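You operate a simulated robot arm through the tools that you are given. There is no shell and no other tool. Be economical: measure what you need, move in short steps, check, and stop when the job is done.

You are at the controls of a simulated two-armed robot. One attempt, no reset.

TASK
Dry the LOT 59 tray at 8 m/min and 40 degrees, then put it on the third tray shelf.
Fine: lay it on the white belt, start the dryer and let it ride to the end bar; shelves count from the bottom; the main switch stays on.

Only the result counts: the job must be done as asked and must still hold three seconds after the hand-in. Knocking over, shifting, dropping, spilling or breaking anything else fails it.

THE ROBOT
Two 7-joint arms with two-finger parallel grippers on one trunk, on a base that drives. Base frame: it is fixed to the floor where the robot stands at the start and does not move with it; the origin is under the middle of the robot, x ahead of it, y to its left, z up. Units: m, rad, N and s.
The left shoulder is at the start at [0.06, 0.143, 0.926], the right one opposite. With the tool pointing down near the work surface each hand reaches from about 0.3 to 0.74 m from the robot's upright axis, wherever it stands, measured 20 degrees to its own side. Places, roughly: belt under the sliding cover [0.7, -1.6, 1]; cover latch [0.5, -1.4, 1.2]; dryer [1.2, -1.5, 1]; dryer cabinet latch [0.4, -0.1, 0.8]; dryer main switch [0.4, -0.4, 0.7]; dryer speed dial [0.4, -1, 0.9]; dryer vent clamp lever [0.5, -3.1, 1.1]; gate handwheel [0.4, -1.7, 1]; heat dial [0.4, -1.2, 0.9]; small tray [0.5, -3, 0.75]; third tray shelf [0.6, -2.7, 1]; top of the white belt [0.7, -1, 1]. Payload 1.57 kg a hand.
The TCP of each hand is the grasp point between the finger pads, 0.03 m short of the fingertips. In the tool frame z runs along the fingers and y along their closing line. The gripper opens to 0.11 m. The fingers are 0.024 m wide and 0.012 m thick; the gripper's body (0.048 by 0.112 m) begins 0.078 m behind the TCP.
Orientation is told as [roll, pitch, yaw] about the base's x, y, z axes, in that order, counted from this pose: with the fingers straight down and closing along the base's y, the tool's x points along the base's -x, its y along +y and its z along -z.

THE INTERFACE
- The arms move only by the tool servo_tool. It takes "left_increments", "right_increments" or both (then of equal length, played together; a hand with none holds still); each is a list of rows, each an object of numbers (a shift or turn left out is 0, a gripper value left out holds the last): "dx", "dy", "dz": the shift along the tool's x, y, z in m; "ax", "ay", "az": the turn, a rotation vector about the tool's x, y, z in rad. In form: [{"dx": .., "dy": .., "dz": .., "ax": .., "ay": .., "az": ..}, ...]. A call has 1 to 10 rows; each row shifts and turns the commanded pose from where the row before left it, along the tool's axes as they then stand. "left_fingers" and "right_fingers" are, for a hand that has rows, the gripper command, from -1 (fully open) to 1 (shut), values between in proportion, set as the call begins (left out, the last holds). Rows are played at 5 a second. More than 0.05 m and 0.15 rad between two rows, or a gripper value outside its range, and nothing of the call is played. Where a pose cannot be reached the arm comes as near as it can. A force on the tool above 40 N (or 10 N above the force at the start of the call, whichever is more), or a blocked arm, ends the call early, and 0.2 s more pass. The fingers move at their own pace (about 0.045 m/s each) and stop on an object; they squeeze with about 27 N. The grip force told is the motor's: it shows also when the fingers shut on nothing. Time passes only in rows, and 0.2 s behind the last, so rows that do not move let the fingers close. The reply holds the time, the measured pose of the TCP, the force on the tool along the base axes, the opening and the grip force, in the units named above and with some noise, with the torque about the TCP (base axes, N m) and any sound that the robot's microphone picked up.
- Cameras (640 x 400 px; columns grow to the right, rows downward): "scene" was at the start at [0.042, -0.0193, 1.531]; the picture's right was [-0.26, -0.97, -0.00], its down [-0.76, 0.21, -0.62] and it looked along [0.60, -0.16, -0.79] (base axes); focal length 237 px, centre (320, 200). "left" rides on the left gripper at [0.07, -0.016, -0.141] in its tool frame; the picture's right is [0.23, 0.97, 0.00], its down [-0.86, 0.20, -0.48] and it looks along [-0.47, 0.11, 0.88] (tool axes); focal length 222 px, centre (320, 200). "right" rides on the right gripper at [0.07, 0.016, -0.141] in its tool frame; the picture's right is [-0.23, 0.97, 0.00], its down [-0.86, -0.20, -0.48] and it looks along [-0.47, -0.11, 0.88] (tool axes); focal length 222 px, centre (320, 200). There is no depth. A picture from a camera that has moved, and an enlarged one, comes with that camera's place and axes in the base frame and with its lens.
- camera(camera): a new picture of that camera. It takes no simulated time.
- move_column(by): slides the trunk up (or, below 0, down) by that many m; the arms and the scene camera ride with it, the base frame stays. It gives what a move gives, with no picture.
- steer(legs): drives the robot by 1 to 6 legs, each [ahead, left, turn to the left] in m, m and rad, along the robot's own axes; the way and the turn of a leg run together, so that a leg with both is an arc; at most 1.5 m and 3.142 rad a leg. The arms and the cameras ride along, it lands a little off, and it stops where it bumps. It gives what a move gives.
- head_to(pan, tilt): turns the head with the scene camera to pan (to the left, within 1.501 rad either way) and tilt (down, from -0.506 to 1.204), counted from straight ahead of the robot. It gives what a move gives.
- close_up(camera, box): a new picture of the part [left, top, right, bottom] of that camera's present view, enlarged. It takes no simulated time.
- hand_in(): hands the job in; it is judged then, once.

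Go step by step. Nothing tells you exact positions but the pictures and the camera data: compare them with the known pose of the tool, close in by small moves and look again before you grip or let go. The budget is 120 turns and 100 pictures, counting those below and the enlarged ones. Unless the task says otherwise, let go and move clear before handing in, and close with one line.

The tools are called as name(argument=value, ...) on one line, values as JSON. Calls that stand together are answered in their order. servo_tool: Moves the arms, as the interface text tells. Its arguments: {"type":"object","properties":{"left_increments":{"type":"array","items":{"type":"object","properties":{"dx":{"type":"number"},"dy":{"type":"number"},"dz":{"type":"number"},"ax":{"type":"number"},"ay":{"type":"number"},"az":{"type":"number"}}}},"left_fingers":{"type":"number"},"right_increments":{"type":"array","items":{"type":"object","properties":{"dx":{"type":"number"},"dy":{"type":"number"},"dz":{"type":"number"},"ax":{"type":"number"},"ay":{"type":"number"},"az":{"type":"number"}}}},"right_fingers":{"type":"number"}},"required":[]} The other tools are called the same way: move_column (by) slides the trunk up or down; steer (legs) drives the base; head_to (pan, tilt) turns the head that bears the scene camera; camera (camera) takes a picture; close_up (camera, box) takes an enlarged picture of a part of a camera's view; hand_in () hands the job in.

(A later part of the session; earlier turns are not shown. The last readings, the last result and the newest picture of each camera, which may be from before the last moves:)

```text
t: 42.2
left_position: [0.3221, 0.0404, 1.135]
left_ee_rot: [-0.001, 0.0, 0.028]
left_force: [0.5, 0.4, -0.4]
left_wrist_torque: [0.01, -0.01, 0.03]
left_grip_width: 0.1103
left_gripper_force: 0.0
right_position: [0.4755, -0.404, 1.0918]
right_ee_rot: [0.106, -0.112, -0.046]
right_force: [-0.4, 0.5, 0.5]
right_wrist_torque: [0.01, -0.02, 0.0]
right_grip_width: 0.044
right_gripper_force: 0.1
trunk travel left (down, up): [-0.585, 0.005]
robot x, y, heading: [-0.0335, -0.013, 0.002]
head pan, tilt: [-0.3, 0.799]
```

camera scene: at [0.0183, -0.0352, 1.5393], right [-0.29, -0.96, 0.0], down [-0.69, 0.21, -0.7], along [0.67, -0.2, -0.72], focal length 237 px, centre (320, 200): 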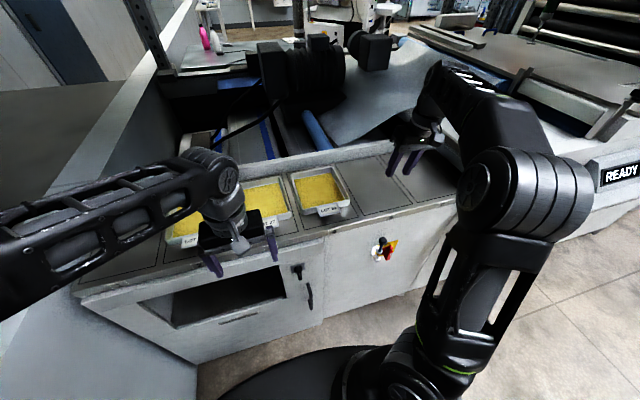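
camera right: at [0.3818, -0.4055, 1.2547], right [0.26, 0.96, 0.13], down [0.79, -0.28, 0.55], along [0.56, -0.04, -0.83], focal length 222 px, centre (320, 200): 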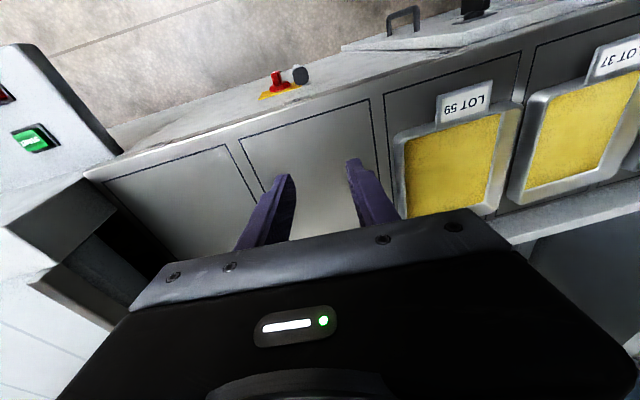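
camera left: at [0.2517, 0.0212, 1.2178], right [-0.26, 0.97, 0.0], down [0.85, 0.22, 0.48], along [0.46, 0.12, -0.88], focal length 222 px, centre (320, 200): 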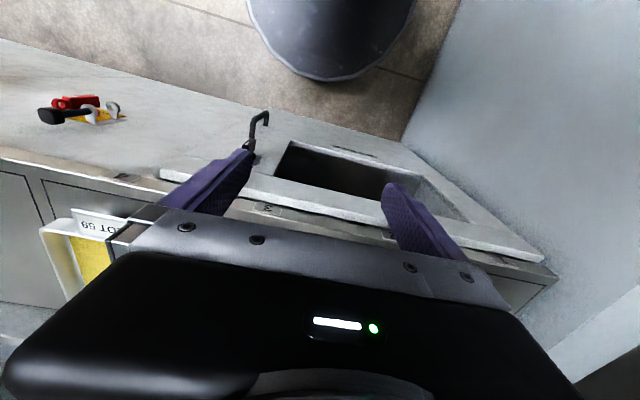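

servo_tool(right_increments=[{"ax": 0.053, "ay": 0.056, "az": -0.023}, {"ax": 0.053, "ay": 0.056, "az": -0.023}, {"dz": 0.04}, {"dx": -0.034, "dy": 0.0285}, {"dx": -0.034, "dy": 0.0285}, {"dx": -0.034, "dy": 0.0285}, {"dx": -0.034, "dy": 0.0285}])

camera(camera="right")

```text
t: 43.8
left_position: [0.3235, 0.0409, 1.1355]
left_ee_rot: [0.0, 0.002, 0.029]
left_force: [-0.7, -0.8, 1.5]
left_wrist_torque: [0.0, 0.01, -0.01]
left_grip_width: 0.11
left_gripper_force: 0.0
right_position: [0.6126, -0.2871, 1.0509]
right_ee_rot: [-0.004, -0.002, 0.004]
right_force: [1.0, 0.7, -0.5]
right_wrist_torque: [-0.03, 0.0, 0.01]
right_grip_width: 0.0437
right_gripper_force: 0.0
trunk travel left (down, up): [-0.585, 0.005]
robot x, y, heading: [-0.0301, -0.0161, 0.005]
head pan, tilt: [-0.3, 0.799]
```

```text
65 pictures are left
camera right: at [0.5435, -0.2705, 1.1913], right [0.22, 0.98, 0.0], down [0.86, -0.19, 0.48], along [0.47, -0.11, -0.88], focal length 222 px, centre (320, 200)
```

right: 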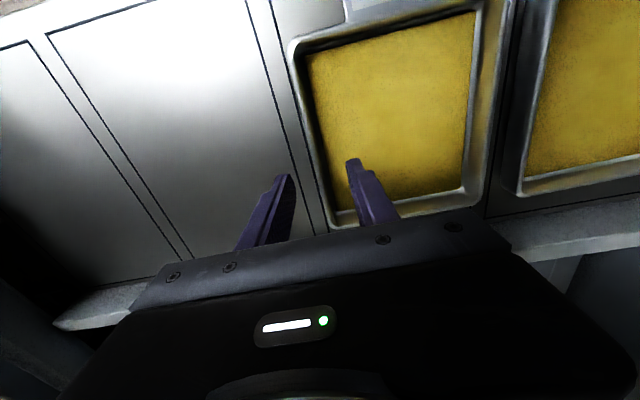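

Rim top z≈0.97, right rim y≈-0.284. I descend to straddle it.

servo_tool(right_increments=[{"dy": 0.003, "dz": 0.03}, {"dz": 0.02}, {"dz": 0.01}])

camera(camera="right")

close_up(camera="scene", box=[260, 110, 460, 235])

```text
t: 44.6
left_position: [0.3236, 0.0395, 1.1355]
left_ee_rot: [0.0, 0.0, 0.03]
left_force: [-0.4, 0.0, -0.6]
left_wrist_torque: [0.0, 0.01, -0.01]
left_grip_width: 0.1097
left_gripper_force: 0.1
right_position: [0.6145, -0.2862, 0.9898]
right_ee_rot: [-0.005, -0.002, 0.007]
right_force: [0.8, 0.3, -0.2]
right_wrist_torque: [0.01, 0.0, -0.01]
right_grip_width: 0.0443
right_gripper_force: 0.1
trunk travel left (down, up): [-0.585, 0.005]
robot x, y, heading: [-0.0323, -0.0113, 0.011]
head pan, tilt: [-0.3, 0.799]
```

```text
64 pictures are left
camera right: at [0.543, -0.269, 1.1321], right [0.22, 0.98, 0.0], down [0.86, -0.19, 0.48], along [0.47, -0.11, -0.88], focal length 222 px, centre (320, 200)
```

right: 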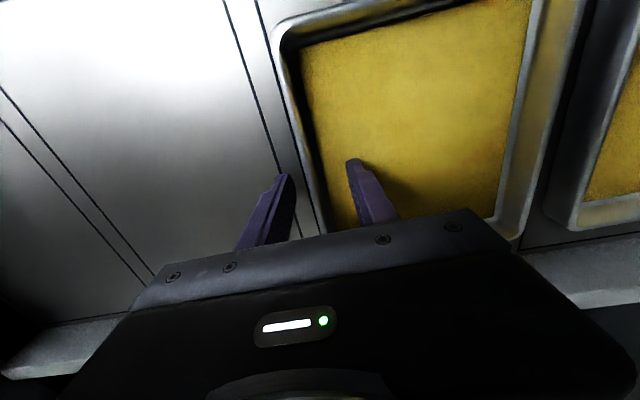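

```text
3.20 times, centred on (360, 172) of scene
camera zoom: at [0.0178, -0.0367, 1.5993], right [-0.29, -0.96, 0.0], down [-0.69, 0.21, -0.7], along [0.67, -0.2, -0.72], focal length 759 px, centre (192, 288)
```

zoom: 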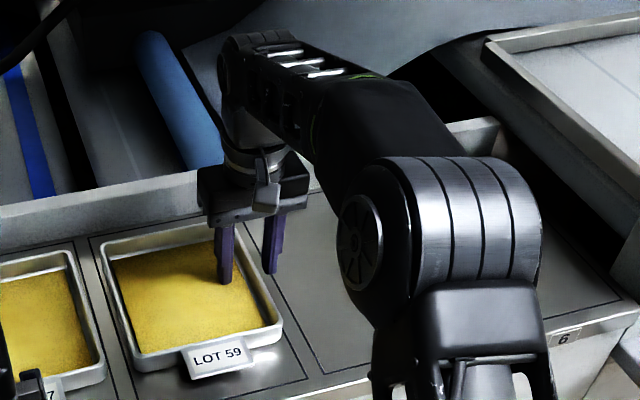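

servo_tool(right_increments=[{"dz": 0.006}, {"dz": 0.004}])

servo_tool(right_increments=[{}, {}, {}, {}], right_fingers=1)

camera(camera="right")

```text
t: 45.2
left_position: [0.3212, 0.0401, 1.1369]
left_ee_rot: [0.0, 0.001, 0.029]
left_force: [-0.6, -0.4, 0.4]
left_wrist_torque: [-0.02, -0.03, -0.01]
left_grip_width: 0.11
left_gripper_force: 0.0
right_position: [0.6123, -0.2853, 0.9839]
right_ee_rot: [-0.005, -0.009, 0.008]
right_force: [1.6, -0.8, 12.9]
right_wrist_torque: [0.29, 0.12, 0.02]
right_grip_width: 0.0433
right_gripper_force: 0.1
trunk travel left (down, up): [-0.585, 0.005]
robot x, y, heading: [-0.0308, -0.0124, 0.002]
head pan, tilt: [-0.3, 0.799]
```

```text
t: 46.2
left_position: [0.3204, 0.0396, 1.1361]
left_ee_rot: [0.0, -0.002, 0.026]
left_force: [-0.1, -0.4, 0.0]
left_wrist_torque: [0.01, -0.01, 0.03]
left_grip_width: 0.1101
left_gripper_force: 0.1
right_position: [0.6098, -0.2898, 0.9846]
right_ee_rot: [-0.006, -0.007, 0.005]
right_force: [0.5, -9.5, 25.0]
right_wrist_torque: [0.24, -0.09, 0.14]
right_grip_width: 0.0061
right_gripper_force: 25.5
trunk travel left (down, up): [-0.585, 0.005]
robot x, y, heading: [-0.0289, -0.0129, 0.007]
head pan, tilt: [-0.3, 0.799]
```

```text
62 pictures are left
camera right: at [0.5394, -0.2719, 1.1249], right [0.22, 0.97, -0.01], down [0.85, -0.19, 0.49], along [0.47, -0.11, -0.87], focal length 222 px, centre (320, 200)
```

right: 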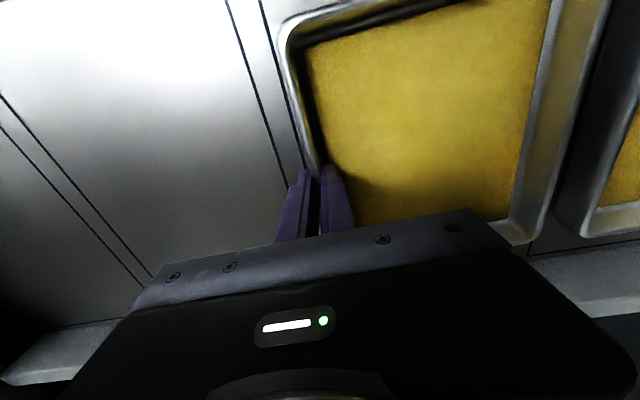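

Gripped the wall (6 mm). Test lift by 2 cm to feel weight and tilt.

servo_tool(right_increments=[{"dz": -0.01}, {"dz": -0.01}, {}])

close_up(camera="scene", box=[260, 110, 460, 235])

```text
t: 47.0
left_position: [0.3231, 0.0401, 1.1348]
left_ee_rot: [0.0, 0.0, 0.03]
left_force: [-0.4, 0.3, 0.2]
left_wrist_torque: [0.02, -0.03, -0.01]
left_grip_width: 0.1099
left_gripper_force: 0.0
right_position: [0.6122, -0.2847, 1.0003]
right_ee_rot: [0.0, 0.0, 0.006]
right_force: [-0.3, -0.8, -3.5]
right_wrist_torque: [-0.26, -0.05, -0.02]
right_grip_width: 0.0055
right_gripper_force: 25.8
trunk travel left (down, up): [-0.585, 0.005]
robot x, y, heading: [-0.0285, -0.0149, 0.003]
head pan, tilt: [-0.3, 0.799]
```

```text
3.20 times, centred on (360, 172) of scene
camera zoom: at [0.018, -0.0368, 1.5992], right [-0.29, -0.96, 0.0], down [-0.69, 0.21, -0.7], along [0.67, -0.2, -0.72], focal length 759 px, centre (192, 288)
```

zoom: 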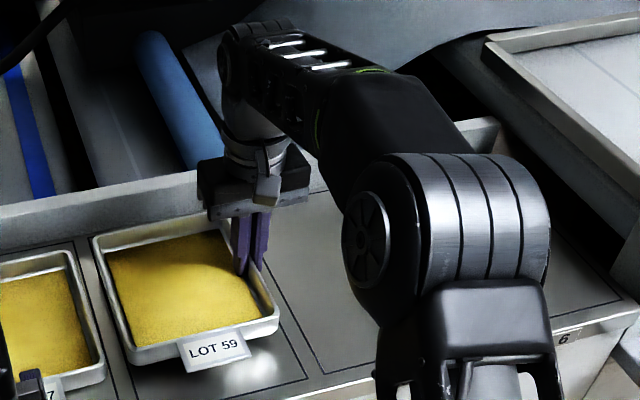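

The tray weighs about 0.35 kg and hangs level in the right hand. I lift it, pull it in a bit, then drive to the belt.

servo_tool(right_increments=[{"dz": -0.03}, {"dz": -0.03, "dx": 0.02}, {"dz": -0.03, "dx": 0.03}, {"dz": -0.03, "dx": 0.03}, {"dx": 0.03}])

camera(camera="scene")

```text
t: 48.2
left_position: [0.3226, 0.041, 1.136]
left_ee_rot: [-0.001, -0.001, 0.029]
left_force: [-0.3, -0.6, 0.3]
left_wrist_torque: [0.01, 0.0, -0.02]
left_grip_width: 0.1099
left_gripper_force: 0.0
right_position: [0.5, -0.2846, 1.1215]
right_ee_rot: [-0.004, -0.002, 0.006]
right_force: [-0.5, 0.6, -3.7]
right_wrist_torque: [-0.24, -0.05, 0.0]
right_grip_width: 0.0057
right_gripper_force: 26.0
trunk travel left (down, up): [-0.585, 0.005]
robot x, y, heading: [-0.031, -0.0133, 0.007]
head pan, tilt: [-0.3, 0.799]
```

```text
60 pictures are left
camera scene: at [0.0166, -0.0371, 1.5993], right [-0.29, -0.96, 0.0], down [-0.69, 0.21, -0.7], along [0.67, -0.2, -0.72], focal length 237 px, centre (320, 200)
```

scene: 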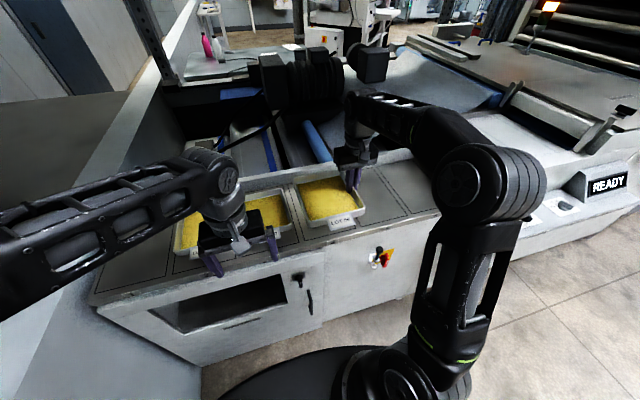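

steer(legs=[[0, -0.8, -0.005], [0.08, 0, 0]])

camera(camera="scene")

```text
t: 53.2
left_position: [0.4079, -0.7677, 1.1357]
left_ee_rot: [-0.001, 0.002, 0.028]
left_force: [-0.2, 0.2, 0.4]
left_wrist_torque: [-0.02, 0.04, 0.0]
left_grip_width: 0.11
left_gripper_force: 0.1
right_position: [0.5843, -1.0953, 1.1195]
right_ee_rot: [-0.004, 0.001, 0.004]
right_force: [1.1, 0.2, -4.0]
right_wrist_torque: [-0.26, -0.01, -0.01]
right_grip_width: 0.0052
right_gripper_force: 25.4
trunk travel left (down, up): [-0.585, 0.005]
robot x, y, heading: [0.0549, -0.8218, 0.002]
head pan, tilt: [-0.3, 0.799]
```

```text
59 pictures are left
camera scene: at [0.1027, -0.8454, 1.5992], right [-0.29, -0.96, 0.0], down [-0.69, 0.21, -0.7], along [0.67, -0.2, -0.72], focal length 237 px, centre (320, 200)
```

scene: 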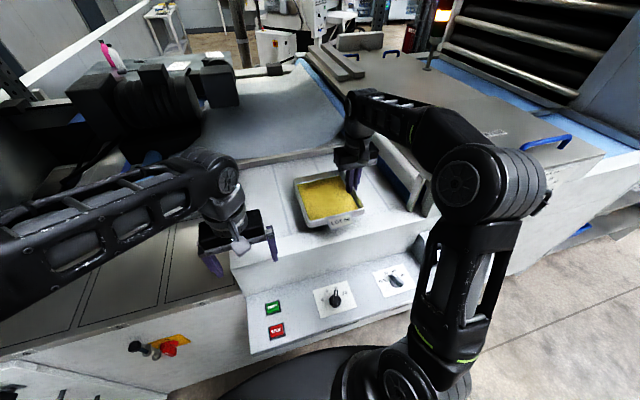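

close_up(camera="scene", box=[230, 110, 450, 250])

```text
2.86 times, centred on (340, 180) of scene
camera zoom: at [0.1027, -0.8454, 1.5992], right [-0.29, -0.96, 0.0], down [-0.69, 0.21, -0.7], along [0.67, -0.2, -0.72], focal length 677 px, centre (263, 257)
```

zoom: 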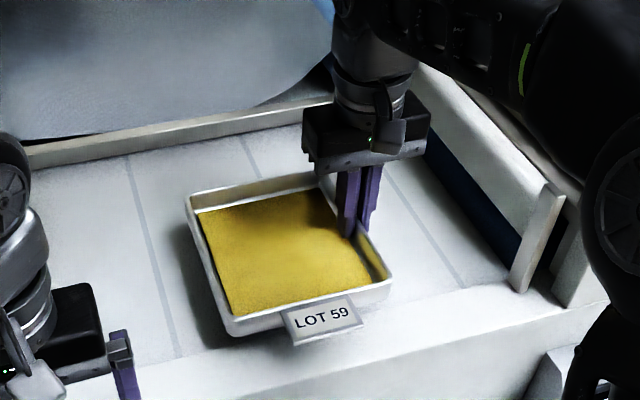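

servo_tool(right_increments=[{"dx": -0.035, "dz": 0.01}, {"dx": -0.035, "dz": 0.01}, {"dx": -0.03, "dz": 0.01}, {"dx": -0.033, "dz": 0.005}])

close_up(camera="scene", box=[230, 110, 450, 250])

```text
t: 54.2
left_position: [0.4066, -0.7696, 1.1348]
left_ee_rot: [0.0, -0.001, 0.028]
left_force: [-0.4, 0.9, -0.6]
left_wrist_torque: [0.05, 0.0, -0.03]
left_grip_width: 0.1099
left_gripper_force: 0.1
right_position: [0.6629, -1.0957, 1.0965]
right_ee_rot: [-0.003, -0.002, 0.006]
right_force: [0.8, -0.8, -3.3]
right_wrist_torque: [-0.31, -0.05, 0.01]
right_grip_width: 0.0057
right_gripper_force: 25.7
right hand out of reach, approached as far as the arm can: row 3, 4
trunk travel left (down, up): [-0.585, 0.005]
robot x, y, heading: [0.0549, -0.8214, 0.007]
head pan, tilt: [-0.3, 0.799]
```

```text
2.86 times, centred on (340, 180) of scene
camera zoom: at [0.1014, -0.8455, 1.5993], right [-0.29, -0.96, 0.0], down [-0.69, 0.21, -0.7], along [0.67, -0.2, -0.72], focal length 677 px, centre (263, 257)
```

zoom: 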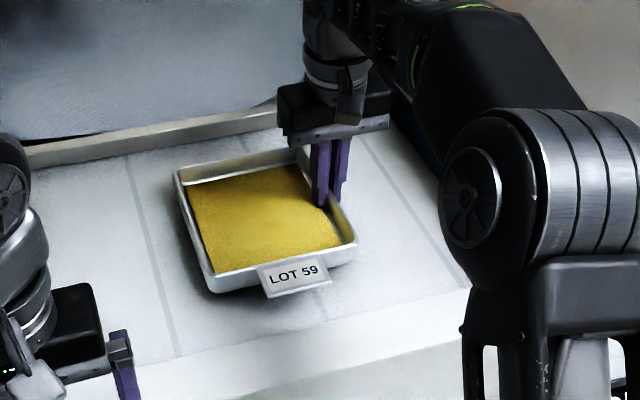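

servo_tool(right_increments=[{"dz": 0.02}, {"dz": 0.008, "dx": -0.02}, {"dx": -0.02}, {"dx": -0.015}])

close_up(camera="scene", box=[230, 110, 450, 250])

```text
t: 55.3
left_position: [0.4049, -0.7681, 1.1357]
left_ee_rot: [0.001, -0.002, 0.027]
left_force: [-0.3, -0.2, -0.4]
left_wrist_torque: [0.0, 0.01, 0.02]
left_grip_width: 0.11
left_gripper_force: 0.1
right_position: [0.6907, -1.0952, 1.0728]
right_ee_rot: [-0.003, -0.015, 0.005]
right_force: [-3.6, 0.4, 20.7]
right_wrist_torque: [0.33, 1.37, 0.18]
right_grip_width: 0.0054
right_gripper_force: 25.6
right hand out of reach, approached as far as the arm can: row 3, 4
trunk travel left (down, up): [-0.585, 0.005]
robot x, y, heading: [0.0542, -0.8227, 0.004]
head pan, tilt: [-0.3, 0.799]
stopped in row 4 (right hand): the force on the tool passed its limit at 41 N (the readings are from after the stop); the commanded pose is now the measured one
```

```text
2.86 times, centred on (340, 180) of scene
camera zoom: at [0.0984, -0.8446, 1.5992], right [-0.29, -0.96, 0.0], down [-0.68, 0.21, -0.7], along [0.67, -0.2, -0.72], focal length 677 px, centre (263, 257)
```

zoom: 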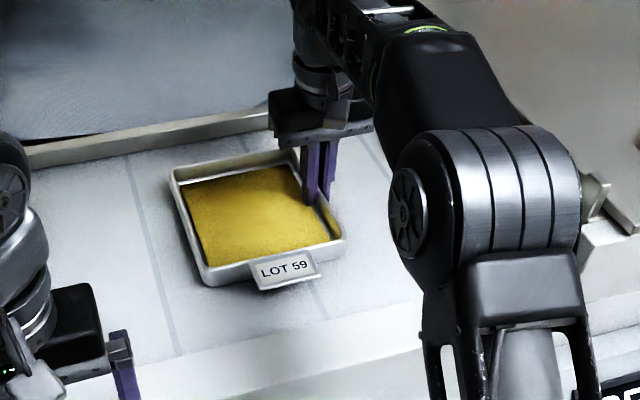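

The tray has touched the belt at centre x≈0.69, well inside the gate width. I relax the push and release.

servo_tool(right_increments=[{"dz": -0.003}, {}])

servo_tool(right_increments=[{}, {}, {}], right_fingers=0.2)

close_up(camera="scene", box=[230, 110, 450, 250])

camera(camera="right")

```text
t: 55.9
left_position: [0.4048, -0.7686, 1.1361]
left_ee_rot: [0.0, -0.003, 0.027]
left_force: [0.5, 1.0, 0.3]
left_wrist_torque: [-0.03, -0.04, 0.0]
left_grip_width: 0.11
left_gripper_force: 0.1
right_position: [0.691, -1.0952, 1.0741]
right_ee_rot: [-0.003, -0.014, 0.006]
right_force: [-1.4, 1.4, 10.6]
right_wrist_torque: [0.31, -0.45, 0.07]
right_grip_width: 0.006
right_gripper_force: 26.1
trunk travel left (down, up): [-0.585, 0.005]
robot x, y, heading: [0.0534, -0.8195, 0.006]
head pan, tilt: [-0.3, 0.799]
```

```text
t: 56.7
left_position: [0.4037, -0.7693, 1.1356]
left_ee_rot: [0.001, -0.001, 0.026]
left_force: [-0.3, -0.2, 0.2]
left_wrist_torque: [0.0, 0.0, 0.02]
left_grip_width: 0.1099
left_gripper_force: 0.1
right_position: [0.6918, -1.0964, 1.0742]
right_ee_rot: [-0.004, -0.015, 0.003]
right_force: [-0.3, -7.4, 15.2]
right_wrist_torque: [0.11, 0.19, 0.06]
right_grip_width: 0.0373
right_gripper_force: 0.0
trunk travel left (down, up): [-0.585, 0.005]
robot x, y, heading: [0.0508, -0.8215, 0.003]
head pan, tilt: [-0.3, 0.799]
```

```text
2.86 times, centred on (340, 180) of scene
camera zoom: at [0.0987, -0.8462, 1.5994], right [-0.29, -0.96, 0.0], down [-0.68, 0.21, -0.7], along [0.67, -0.2, -0.72], focal length 677 px, centre (263, 257)
```

zoom: 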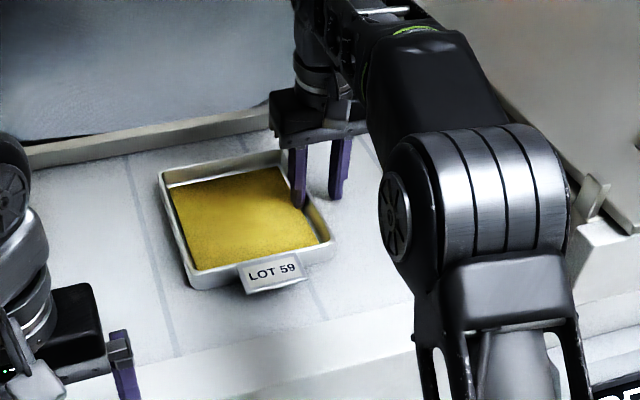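

```text
54 pictures are left
camera right: at [0.619, -1.0794, 1.2143], right [0.22, 0.97, 0.0], down [0.85, -0.19, 0.49], along [0.48, -0.11, -0.87], focal length 222 px, centre (320, 200)
```

right: 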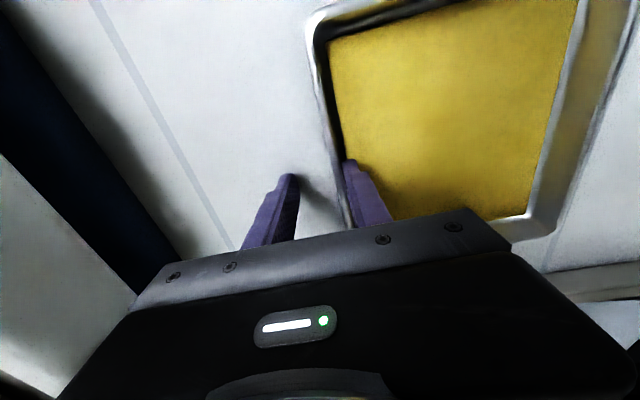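

servo_tool(right_increments=[{"dz": -0.01}, {"dz": -0.03, "dx": 0.01}, {"dz": -0.03, "dx": 0.03}, {"dx": 0.045}, {"dx": 0.045}, {"dx": 0.045}])

camera(camera="scene")

close_up(camera="scene", box=[230, 110, 450, 250])

```text
t: 58.1
left_position: [0.4048, -0.7699, 1.1367]
left_ee_rot: [-0.001, -0.002, 0.029]
left_force: [-0.4, -0.6, -0.3]
left_wrist_torque: [0.01, -0.02, -0.01]
left_grip_width: 0.1096
left_gripper_force: 0.1
right_position: [0.5276, -1.0947, 1.104]
right_ee_rot: [-0.002, -0.011, 0.005]
right_force: [0.2, 1.0, -0.1]
right_wrist_torque: [0.03, -0.02, 0.01]
right_grip_width: 0.0439
right_gripper_force: 0.0
right hand out of reach, approached as far as the arm can: row 1, 2
trunk travel left (down, up): [-0.585, 0.005]
robot x, y, heading: [0.0561, -0.8201, 0.002]
head pan, tilt: [-0.3, 0.799]
```

```text
53 pictures are left
camera scene: at [0.0989, -0.8458, 1.5993], right [-0.29, -0.96, 0.0], down [-0.69, 0.21, -0.7], along [0.67, -0.2, -0.72], focal length 237 px, centre (320, 200)
```

scene: 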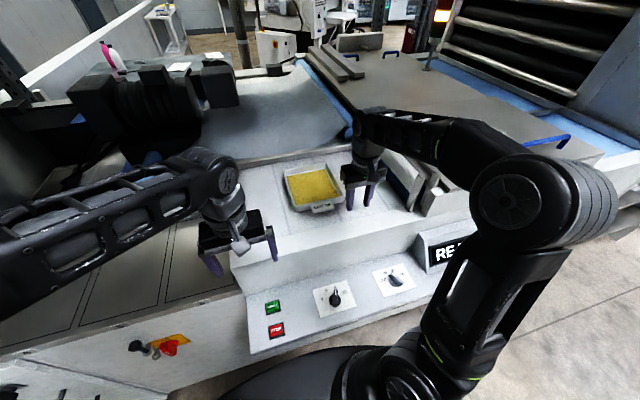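

```text
2.86 times, centred on (340, 180) of scene
camera zoom: at [0.0989, -0.8458, 1.5993], right [-0.29, -0.96, 0.0], down [-0.69, 0.21, -0.7], along [0.67, -0.2, -0.72], focal length 677 px, centre (263, 257)
```

zoom: 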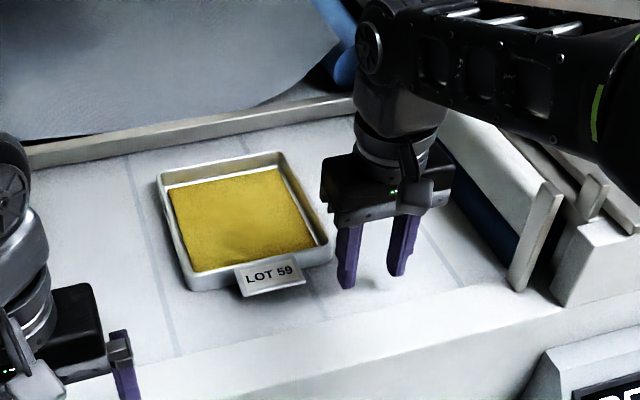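

The tray sits flat on the belt. I clear the right hand, close the left fingers and hover over START (≈0.374, -0.788).

servo_tool(left_increments=[{"dx": 0.03, "dy": -0.018}, {"dz": 0.05}, {"dz": 0.05}, {"dz": 0.03}], right_increments=[{"dx": 0.04}, {"dx": 0.04}, {"dx": 0.04}, {}], left_fingers=1)

camera(camera="left")

```text
t: 59.1
left_position: [0.3776, -0.7873, 1.008]
left_ee_rot: [0.0, 0.003, 0.028]
left_force: [0.4, -0.4, -0.2]
left_wrist_torque: [-0.01, 0.0, 0.03]
left_grip_width: 0.0219
left_gripper_force: 0.0
right_position: [0.4071, -1.0967, 1.1021]
right_ee_rot: [-0.003, -0.009, 0.004]
right_force: [0.5, -0.4, -0.8]
right_wrist_torque: [0.02, 0.04, -0.02]
right_grip_width: 0.0443
right_gripper_force: 0.0
trunk travel left (down, up): [-0.585, 0.005]
robot x, y, heading: [0.0538, -0.8213, 0.007]
head pan, tilt: [-0.3, 0.799]
```

```text
51 pictures are left
camera left: at [0.3069, -0.8051, 1.1488], right [-0.25, 0.97, 0.0], down [0.85, 0.22, 0.48], along [0.46, 0.12, -0.88], focal length 222 px, centre (320, 200)
```

left: 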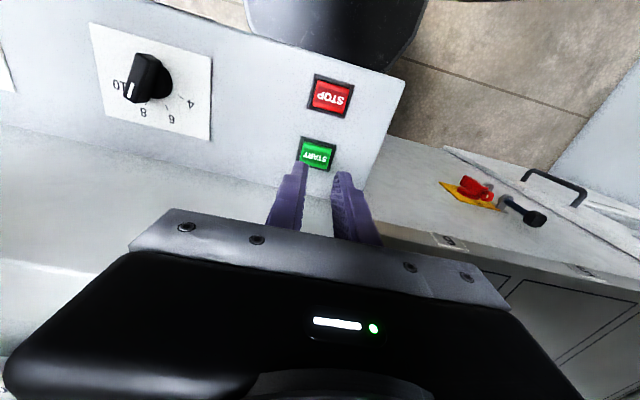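

Aligned over START; press down.

servo_tool(left_increments=[{"dz": 0.03}, {"dz": 0.03}, {"dz": 0.01}, {"dz": 0.004}])

close_up(camera="scene", box=[230, 110, 490, 280])

```text
t: 60.1
left_position: [0.3774, -0.7881, 0.9314]
left_ee_rot: [0.0, -0.001, 0.028]
left_force: [-0.6, 0.2, -0.3]
left_wrist_torque: [0.02, -0.01, 0.03]
left_grip_width: 0.0
left_gripper_force: 21.6
right_position: [0.4057, -1.098, 1.1033]
right_ee_rot: [-0.003, -0.009, 0.005]
right_force: [-0.3, -0.5, 0.5]
right_wrist_torque: [0.01, -0.01, 0.02]
right_grip_width: 0.0439
right_gripper_force: 0.1
trunk travel left (down, up): [-0.585, 0.005]
robot x, y, heading: [0.0524, -0.8215, 0.002]
head pan, tilt: [-0.3, 0.799]
```

```text
2.35 times, centred on (360, 195) of scene
camera zoom: at [0.1002, -0.8455, 1.5993], right [-0.29, -0.96, 0.0], down [-0.69, 0.21, -0.7], along [0.67, -0.2, -0.72], focal length 558 px, centre (226, 212)
```

zoom: 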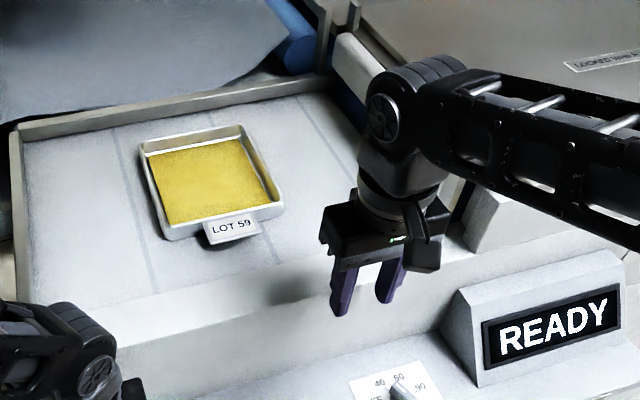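

servo_tool(left_increments=[{"dz": 0.003}, {"dz": 0.003}, {"dz": 0.003}, {"dz": 0.003}])

```text
t: 61.1
left_position: [0.377, -0.7899, 0.9201]
left_ee_rot: [-0.002, -0.002, 0.028]
left_force: [1.1, -1.5, 9.8]
left_wrist_torque: [-0.03, 0.02, 0.02]
left_grip_width: 0.0
left_gripper_force: 21.0
right_position: [0.4051, -1.098, 1.1038]
right_ee_rot: [-0.004, -0.011, 0.006]
right_force: [0.5, 0.0, -0.6]
right_wrist_torque: [0.0, 0.01, -0.06]
right_grip_width: 0.0439
right_gripper_force: 0.1
trunk travel left (down, up): [-0.585, 0.005]
robot x, y, heading: [0.0547, -0.8234, 0.005]
head pan, tilt: [-0.3, 0.799]
heard: click
```

A click. I raise the left hand and look.

servo_tool(left_increments=[{"dz": -0.03}, {"dz": -0.03}])

camera(camera="scene")

```text
t: 61.7
left_position: [0.3754, -0.7884, 0.9808]
left_ee_rot: [-0.002, 0.001, 0.027]
left_force: [0.6, 0.1, -0.2]
left_wrist_torque: [0.02, 0.0, 0.02]
left_grip_width: 0.0
left_gripper_force: 21.2
right_position: [0.407, -1.0985, 1.1012]
right_ee_rot: [-0.003, -0.01, 0.003]
right_force: [-0.8, -0.2, 0.4]
right_wrist_torque: [0.0, -0.01, 0.01]
right_grip_width: 0.0439
right_gripper_force: 0.1
trunk travel left (down, up): [-0.585, 0.005]
robot x, y, heading: [0.0544, -0.8233, -0.001]
head pan, tilt: [-0.3, 0.799]
```

```text
49 pictures are left
camera scene: at [0.1001, -0.8454, 1.5992], right [-0.29, -0.96, 0.0], down [-0.69, 0.21, -0.7], along [0.67, -0.2, -0.72], focal length 237 px, centre (320, 200)
```

scene: 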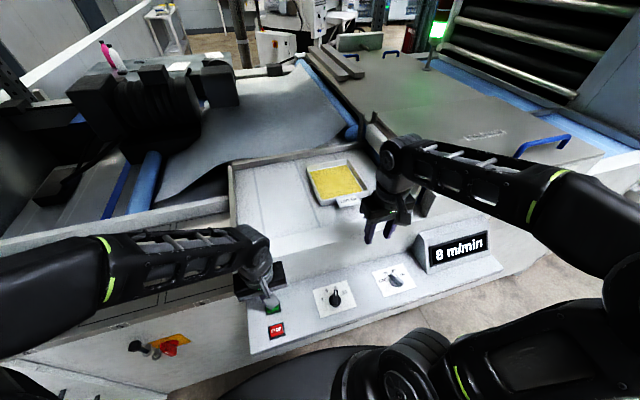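

Running at 8 m/min, the tray is riding. I wait a few seconds, meanwhile moving the left hand up to hover.

servo_tool(left_increments=[{}, {}, {}, {}, {}, {}, {}, {}, {}, {}])

servo_tool(left_increments=[{}, {}, {}, {}, {}, {}, {}, {}, {}, {}])

camera(camera="scene")

```text
t: 63.9
left_position: [0.375, -0.7896, 0.9818]
left_ee_rot: [0.001, 0.001, 0.028]
left_force: [0.2, -0.9, -0.3]
left_wrist_torque: [-0.04, 0.04, 0.0]
left_grip_width: 0.0
left_gripper_force: 21.1
right_position: [0.4066, -1.0976, 1.1011]
right_ee_rot: [-0.002, -0.009, 0.004]
right_force: [-0.9, 0.3, 0.3]
right_wrist_torque: [0.01, 0.02, 0.01]
right_grip_width: 0.0441
right_gripper_force: 0.1
trunk travel left (down, up): [-0.585, 0.005]
robot x, y, heading: [0.0526, -0.8243, 0.002]
head pan, tilt: [-0.3, 0.799]
```

```text
t: 66.1
left_position: [0.3764, -0.7889, 0.9809]
left_ee_rot: [0.0, -0.001, 0.027]
left_force: [0.3, 0.1, 0.3]
left_wrist_torque: [0.0, 0.02, 0.01]
left_grip_width: 0.0
left_gripper_force: 21.1
right_position: [0.4063, -1.0993, 1.1022]
right_ee_rot: [-0.005, -0.009, 0.004]
right_force: [0.6, -0.5, 0.6]
right_wrist_torque: [-0.02, -0.02, -0.02]
right_grip_width: 0.044
right_gripper_force: 0.0
trunk travel left (down, up): [-0.585, 0.005]
robot x, y, heading: [0.0551, -0.8209, 0.004]
head pan, tilt: [-0.3, 0.799]
```

```text
48 pictures are left
camera scene: at [0.1003, -0.8454, 1.5993], right [-0.29, -0.96, 0.0], down [-0.69, 0.21, -0.7], along [0.67, -0.2, -0.72], focal length 237 px, centre (320, 200)
```

scene: 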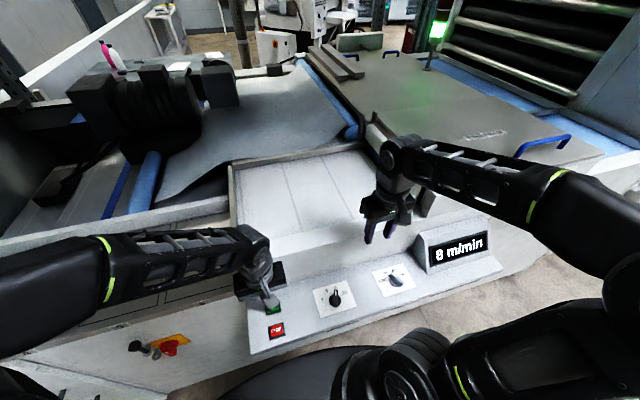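

The tray is inside. I wait a few more seconds so that it reaches the end bar.

servo_tool(left_increments=[{}, {}, {}, {}, {}, {}, {}, {}, {}, {}])

servo_tool(left_increments=[{}, {}, {}, {}, {}, {}, {}, {}, {}, {}])

camera(camera="scene")

```text
t: 68.3
left_position: [0.3758, -0.7882, 0.9819]
left_ee_rot: [0.001, 0.001, 0.027]
left_force: [-0.5, -0.7, 0.4]
left_wrist_torque: [-0.04, 0.0, 0.0]
left_grip_width: 0.0003
left_gripper_force: 21.6
right_position: [0.407, -1.0979, 1.1024]
right_ee_rot: [-0.004, -0.008, 0.005]
right_force: [0.5, 0.0, -0.1]
right_wrist_torque: [0.01, 0.01, -0.02]
right_grip_width: 0.0439
right_gripper_force: 0.1
trunk travel left (down, up): [-0.585, 0.005]
robot x, y, heading: [0.0537, -0.8237, 0.002]
head pan, tilt: [-0.3, 0.799]
```

```text
t: 70.5
left_position: [0.3754, -0.789, 0.9814]
left_ee_rot: [-0.001, 0.001, 0.028]
left_force: [0.8, 0.2, 0.0]
left_wrist_torque: [0.0, -0.02, -0.01]
left_grip_width: 0.0
left_gripper_force: 21.2
right_position: [0.4071, -1.0978, 1.1019]
right_ee_rot: [-0.003, -0.009, 0.005]
right_force: [-0.4, -0.4, -0.2]
right_wrist_torque: [-0.01, 0.02, 0.01]
right_grip_width: 0.0439
right_gripper_force: 0.0
trunk travel left (down, up): [-0.585, 0.005]
robot x, y, heading: [0.0538, -0.8226, 0.001]
head pan, tilt: [-0.3, 0.799]
```

```text
47 pictures are left
camera scene: at [0.1003, -0.8454, 1.5993], right [-0.29, -0.96, 0.0], down [-0.69, 0.21, -0.7], along [0.67, -0.2, -0.72], focal length 237 px, centre (320, 200)
```

scene: 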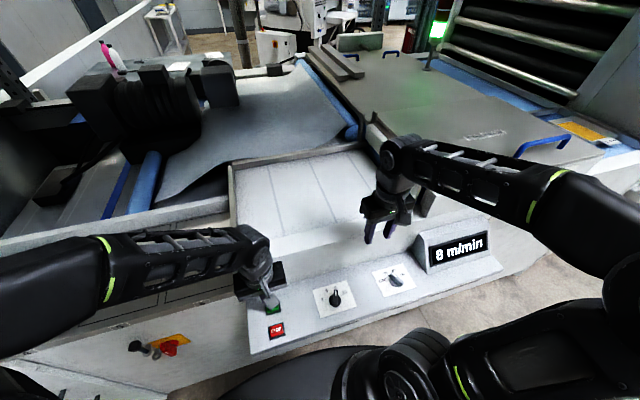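

The tray has emerged beyond the cover on the right. I zoom there.

head_to(pan=-0.85, tilt=0.6)

camera(camera="scene")

```text
t: 71.5
left_position: [0.3766, -0.788, 0.9814]
left_ee_rot: [-0.002, -0.001, 0.027]
left_force: [-0.5, 0.4, 0.7]
left_wrist_torque: [0.01, 0.02, 0.0]
left_grip_width: 0.0002
left_gripper_force: 21.5
right_position: [0.4058, -1.0974, 1.1029]
right_ee_rot: [-0.004, -0.008, 0.005]
right_force: [0.0, -0.5, -0.2]
right_wrist_torque: [-0.02, 0.02, 0.01]
right_grip_width: 0.0439
right_gripper_force: 0.2
trunk travel left (down, up): [-0.585, 0.005]
robot x, y, heading: [0.0549, -0.8223, 0.001]
head pan, tilt: [-0.85, 0.6]
```

```text
46 pictures are left
camera scene: at [0.0817, -0.888, 1.6162], right [-0.75, -0.66, 0.0], down [-0.37, 0.42, -0.82], along [0.55, -0.62, -0.57], focal length 237 px, centre (320, 200)
```

scene: 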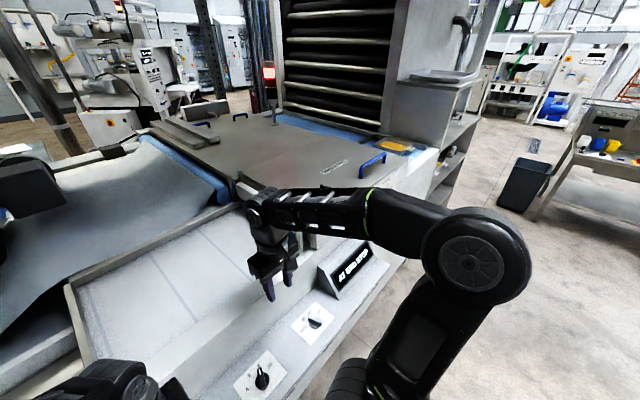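

close_up(camera="scene", box=[310, 100, 490, 300])

```text
2.00 times, centred on (400, 200) of scene
camera zoom: at [0.0817, -0.888, 1.6162], right [-0.75, -0.66, 0.0], down [-0.37, 0.42, -0.82], along [0.55, -0.62, -0.57], focal length 474 px, centre (160, 200)
```

zoom: 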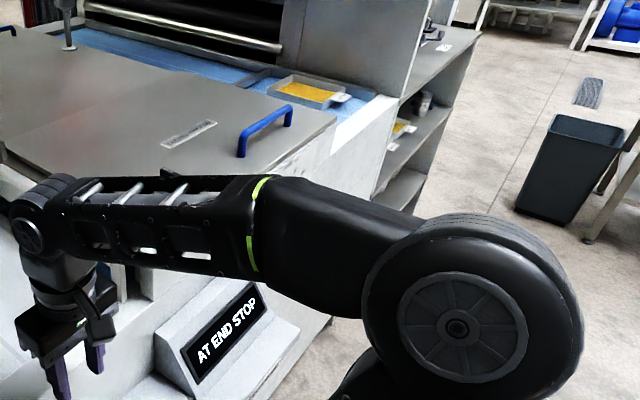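

Display says AT END STOP; the tray is at about (0.67, -2.22). I back off and drive right to look at it and the shelves.

servo_tool(left_increments=[{"dz": -0.05}, {"dz": -0.05}, {"dx": 0.04, "dz": -0.03}, {"dx": 0.05}], right_increments=[{"dx": 0.03}, {"dx": 0.03}, {}, {}], left_fingers=-0.5)

steer(legs=[[-0.22, 0, 0], [0, -1.2, 0]])

head_to(pan=-0.5, tilt=0.55)

camera(camera="scene")

```text
t: 72.5
left_position: [0.2871, -0.7911, 1.108]
left_ee_rot: [0.0, -0.002, 0.027]
left_force: [-0.6, -0.4, -0.3]
left_wrist_torque: [0.03, -0.05, 0.0]
left_grip_width: 0.0829
left_gripper_force: 0.2
right_position: [0.3452, -1.0961, 1.1012]
right_ee_rot: [-0.004, -0.011, 0.005]
right_force: [0.4, -0.6, -0.8]
right_wrist_torque: [0.04, -0.03, -0.01]
right_grip_width: 0.044
right_gripper_force: 0.0
trunk travel left (down, up): [-0.585, 0.005]
robot x, y, heading: [0.0499, -0.8237, 0.002]
head pan, tilt: [-0.85, 0.6]
```

```text
t: 79.9
left_position: [0.0638, -2.0036, 1.1086]
left_ee_rot: [0.001, 0.0, 0.016]
left_force: [0.9, 0.0, 0.5]
left_wrist_torque: [0.02, -0.01, 0.03]
left_grip_width: 0.0825
left_gripper_force: 0.0
right_position: [0.1214, -2.3092, 1.1006]
right_ee_rot: [-0.005, -0.009, -0.004]
right_force: [-0.4, 0.3, -0.8]
right_wrist_torque: [0.01, -0.03, -0.04]
right_grip_width: 0.0438
right_gripper_force: 0.1
trunk travel left (down, up): [-0.585, 0.005]
robot x, y, heading: [-0.1674, -2.0292, -0.006]
head pan, tilt: [-0.85, 0.6]
```

```text
t: 80.7
left_position: [0.0632, -2.0012, 1.1094]
left_ee_rot: [0.0, 0.0, 0.016]
left_force: [0.2, -0.4, -0.1]
left_wrist_torque: [-0.01, 0.04, 0.0]
left_grip_width: 0.0828
left_gripper_force: 0.0
right_position: [0.1204, -2.3073, 1.1006]
right_ee_rot: [-0.003, -0.008, -0.004]
right_force: [-0.8, -0.3, -0.3]
right_wrist_torque: [0.02, -0.02, -0.03]
right_grip_width: 0.0439
right_gripper_force: 0.0
trunk travel left (down, up): [-0.585, 0.005]
robot x, y, heading: [-0.1703, -2.0294, -0.002]
head pan, tilt: [-0.499, 0.55]
```

```text
44 pictures are left
camera scene: at [-0.1218, -2.0741, 1.6207], right [-0.49, -0.87, 0.0], down [-0.46, 0.25, -0.85], along [0.75, -0.41, -0.52], focal length 237 px, centre (320, 200)
```

scene: 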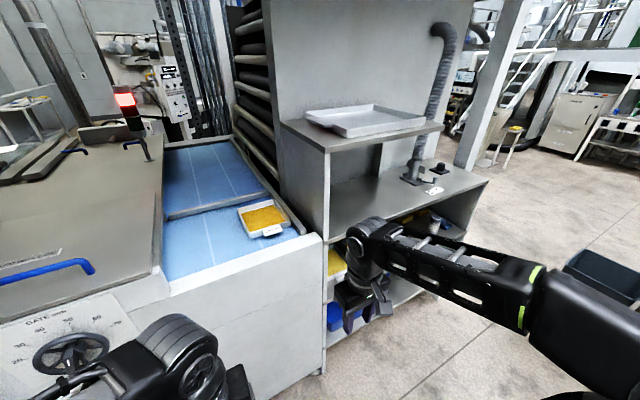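

servo_tool(right_increments=[{"dy": 0.05}, {"dy": 0.05}, {"dy": 0.03}, {"dy": 0.02}])

steer(legs=[[-0.1, -0.45, 0]])

head_to(pan=-0.25, tilt=0.65)

camera(camera="scene")

```text
t: 81.7
left_position: [0.0641, -2.0034, 1.108]
left_ee_rot: [-0.001, -0.001, 0.018]
left_force: [0.1, -1.0, 0.2]
left_wrist_torque: [0.01, 0.01, 0.01]
left_grip_width: 0.0824
left_gripper_force: 0.1
right_position: [0.1218, -2.1579, 1.1018]
right_ee_rot: [-0.003, -0.007, -0.005]
right_force: [0.5, -1.4, 0.0]
right_wrist_torque: [0.03, -0.01, -0.01]
right_grip_width: 0.0442
right_gripper_force: 0.1
trunk travel left (down, up): [-0.585, 0.005]
robot x, y, heading: [-0.1693, -2.0336, -0.004]
head pan, tilt: [-0.499, 0.55]
```

```text
t: 84.5
left_position: [-0.0399, -2.4557, 1.1078]
left_ee_rot: [-0.002, -0.001, 0.014]
left_force: [0.9, -0.7, 0.4]
left_wrist_torque: [0.01, 0.01, -0.04]
left_grip_width: 0.0827
left_gripper_force: 0.1
right_position: [0.0155, -2.6126, 1.1007]
right_ee_rot: [-0.002, -0.009, -0.009]
right_force: [0.3, -0.6, 0.2]
right_wrist_torque: [0.01, -0.01, 0.0]
right_grip_width: 0.0441
right_gripper_force: 0.1
trunk travel left (down, up): [-0.585, 0.005]
robot x, y, heading: [-0.2728, -2.4777, -0.009]
head pan, tilt: [-0.499, 0.55]
```

```text
t: 85.3
left_position: [-0.0413, -2.4543, 1.1081]
left_ee_rot: [0.0, 0.0, 0.016]
left_force: [0.2, -0.9, -1.0]
left_wrist_torque: [0.01, -0.01, 0.01]
left_grip_width: 0.0825
left_gripper_force: 0.1
right_position: [0.0147, -2.6115, 1.101]
right_ee_rot: [-0.003, -0.008, -0.009]
right_force: [0.5, -0.1, -0.2]
right_wrist_torque: [0.02, 0.01, -0.01]
right_grip_width: 0.044
right_gripper_force: 0.1
trunk travel left (down, up): [-0.585, 0.005]
robot x, y, heading: [-0.275, -2.4794, -0.008]
head pan, tilt: [-0.25, 0.649]
```

```text
43 pictures are left
camera scene: at [-0.2216, -2.5044, 1.6119], right [-0.26, -0.97, 0.0], down [-0.58, 0.16, -0.8], along [0.77, -0.21, -0.6], focal length 237 px, centre (320, 200)
```

scene: 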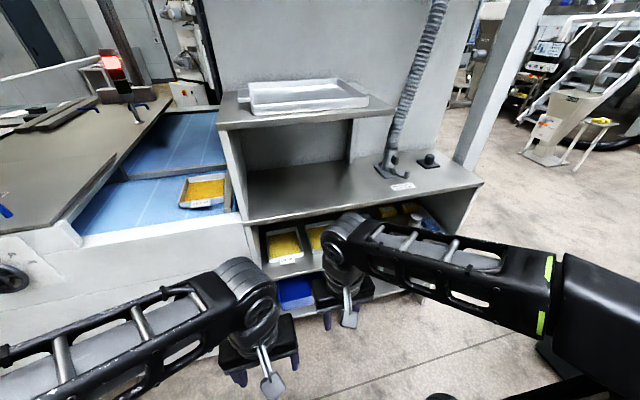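

close_up(camera="scene", box=[200, 70, 500, 260])

move_column(by=-0.4)

head_to(pan=-0.25, tilt=0.3)

camera(camera="scene")

```text
2.11 times, centred on (350, 165) of scene
camera zoom: at [-0.2216, -2.5044, 1.6119], right [-0.26, -0.97, 0.0], down [-0.58, 0.16, -0.8], along [0.77, -0.21, -0.6], focal length 499 px, centre (257, 274)
```

zoom: 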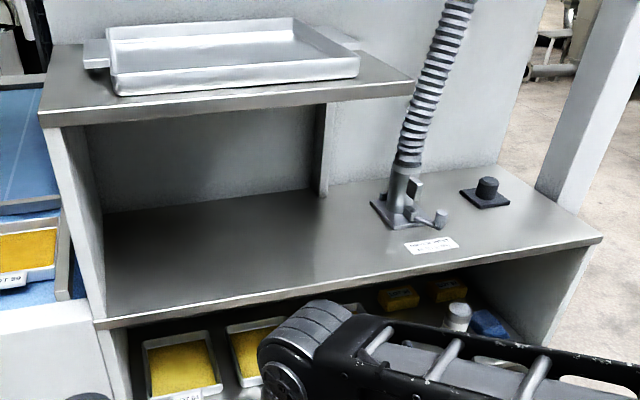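

```text
t: 89.1
left_position: [-0.0395, -2.4551, 0.7083]
left_ee_rot: [0.0, 0.0, 0.013]
left_force: [-0.5, 0.1, 1.2]
left_wrist_torque: [0.01, -0.04, 0.04]
left_grip_width: 0.0828
left_gripper_force: 0.1
right_position: [0.0157, -2.6132, 0.7004]
right_ee_rot: [-0.004, -0.009, -0.008]
right_force: [0.5, -0.3, 0.3]
right_wrist_torque: [0.02, -0.03, 0.0]
right_grip_width: 0.0438
right_gripper_force: 0.1
trunk travel left (down, up): [-0.185, 0.405]
robot x, y, heading: [-0.2751, -2.4829, -0.015]
head pan, tilt: [-0.25, 0.649]
```

```text
t: 89.9
left_position: [-0.0422, -2.4545, 0.7071]
left_ee_rot: [0.0, 0.0, 0.014]
left_force: [0.3, 0.3, -0.3]
left_wrist_torque: [0.0, 0.0, -0.01]
left_grip_width: 0.0826
left_gripper_force: 0.0
right_position: [0.0153, -2.6119, 0.7011]
right_ee_rot: [-0.002, -0.009, -0.008]
right_force: [0.0, -0.2, -0.7]
right_wrist_torque: [0.0, 0.0, -0.03]
right_grip_width: 0.0438
right_gripper_force: 0.1
trunk travel left (down, up): [-0.185, 0.405]
robot x, y, heading: [-0.2716, -2.4838, -0.009]
head pan, tilt: [-0.25, 0.3]
```

```text
41 pictures are left
camera scene: at [-0.2152, -2.506, 1.2436], right [-0.26, -0.97, 0.0], down [-0.29, 0.08, -0.95], along [0.92, -0.25, -0.3], focal length 237 px, centre (320, 200)
```

scene: 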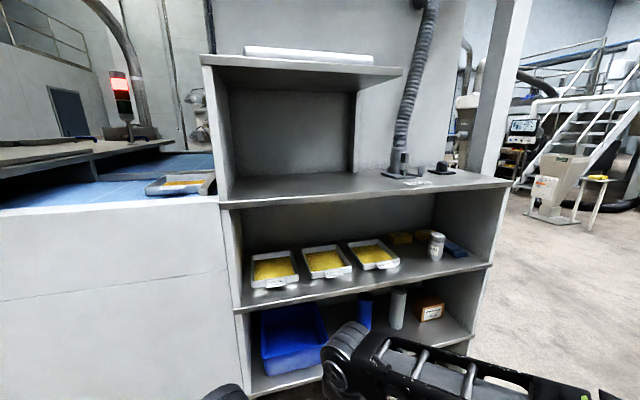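

The unit has four decks: blue boxes (1), yellow trays (2), the empty deck at z≈1.0 (3), and the top one with a big tray (4). So the third is the empty deck, with about 0.33 m headroom; I'll grip the tray's left wall with a tilted left hand. I raise the trunk and go to the tray.

move_column(by=0.4)

steer(legs=[[0.15, 0.12, 0.009]])

servo_tool(left_increments=[{"ay": -0.14}, {"ay": -0.14}, {"ay": -0.14}, {"ay": -0.14}, {"ay": -0.14}], left_fingers=0.2)

head_to(pan=0.1, tilt=0.7)

camera(camera="scene")

```text
t: 93.8
left_position: [-0.0408, -2.4545, 1.1093]
left_ee_rot: [0.0, 0.0, 0.017]
left_force: [0.8, -1.0, 0.7]
left_wrist_torque: [0.01, 0.0, 0.01]
left_grip_width: 0.0828
left_gripper_force: 0.0
right_position: [0.0146, -2.6115, 1.1013]
right_ee_rot: [-0.004, -0.009, -0.008]
right_force: [-0.3, -0.2, 0.4]
right_wrist_torque: [-0.03, 0.0, 0.01]
right_grip_width: 0.0438
right_gripper_force: 0.2
trunk travel left (down, up): [-0.585, 0.005]
robot x, y, heading: [-0.2785, -2.4854, -0.009]
head pan, tilt: [-0.25, 0.3]
```

```text
t: 95.3
left_position: [0.1099, -2.3336, 1.1084]
left_ee_rot: [0.001, 0.001, 0.018]
left_force: [0.5, 0.5, -0.6]
left_wrist_torque: [-0.03, 0.06, 0.02]
left_grip_width: 0.0826
left_gripper_force: 0.1
right_position: [0.1667, -2.4895, 1.1012]
right_ee_rot: [-0.004, -0.008, -0.003]
right_force: [0.0, -0.3, 0.3]
right_wrist_torque: [-0.03, 0.03, -0.01]
right_grip_width: 0.0444
right_gripper_force: 0.1
trunk travel left (down, up): [-0.585, 0.005]
robot x, y, heading: [-0.1232, -2.365, -0.005]
head pan, tilt: [-0.25, 0.3]
```

```text
t: 96.5
left_position: [0.1093, -2.3496, 1.1218]
left_ee_rot: [0.003, -0.701, 0.02]
left_force: [-0.2, 0.6, 0.1]
left_wrist_torque: [0.06, -0.02, 0.03]
left_grip_width: 0.0439
left_gripper_force: 0.0
left hand out of reach, approached as far as the arm can: row 4, 5
right_position: [0.165, -2.4904, 1.1017]
right_ee_rot: [-0.003, -0.009, -0.004]
right_force: [-0.3, -0.5, -0.9]
right_wrist_torque: [-0.02, -0.01, -0.01]
right_grip_width: 0.044
right_gripper_force: 0.1
trunk travel left (down, up): [-0.585, 0.005]
robot x, y, heading: [-0.1253, -2.3606, -0.005]
head pan, tilt: [-0.25, 0.3]
```

```text
t: 97.4
left_position: [0.1095, -2.3492, 1.1212]
left_ee_rot: [0.003, -0.699, 0.018]
left_force: [0.5, -0.8, 0.7]
left_wrist_torque: [-0.01, 0.01, 0.01]
left_grip_width: 0.0437
left_gripper_force: 0.1
right_position: [0.1666, -2.4899, 1.1015]
right_ee_rot: [-0.004, -0.008, -0.004]
right_force: [0.0, -0.7, 0.5]
right_wrist_torque: [0.02, 0.01, -0.02]
right_grip_width: 0.0442
right_gripper_force: 0.0
trunk travel left (down, up): [-0.585, 0.005]
robot x, y, heading: [-0.1247, -2.3622, -0.011]
head pan, tilt: [0.099, 0.7]
```

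```text
40 pictures are left
camera scene: at [-0.0715, -2.3545, 1.6076], right [0.09, -1.0, 0.0], down [-0.64, -0.06, -0.77], along [0.76, 0.07, -0.64], focal length 237 px, centre (320, 200)
```

scene: 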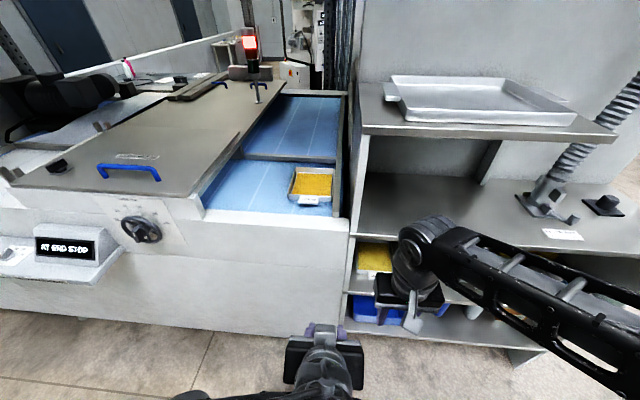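

close_up(camera="scene", box=[190, 130, 390, 255])

```text
3.20 times, centred on (290, 192) of scene
camera zoom: at [-0.0715, -2.3545, 1.6076], right [0.09, -1.0, 0.0], down [-0.64, -0.06, -0.77], along [0.76, 0.07, -0.64], focal length 759 px, centre (416, 224)
```

zoom: 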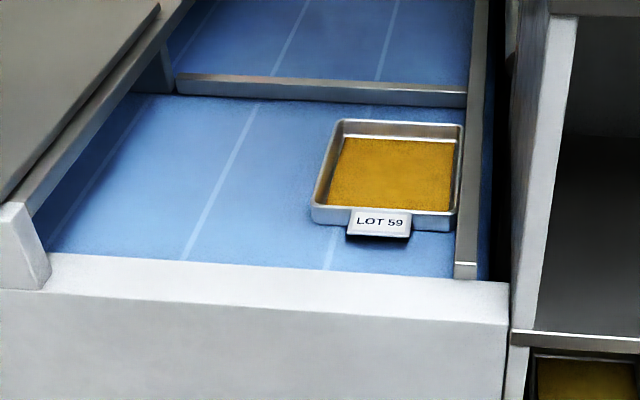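

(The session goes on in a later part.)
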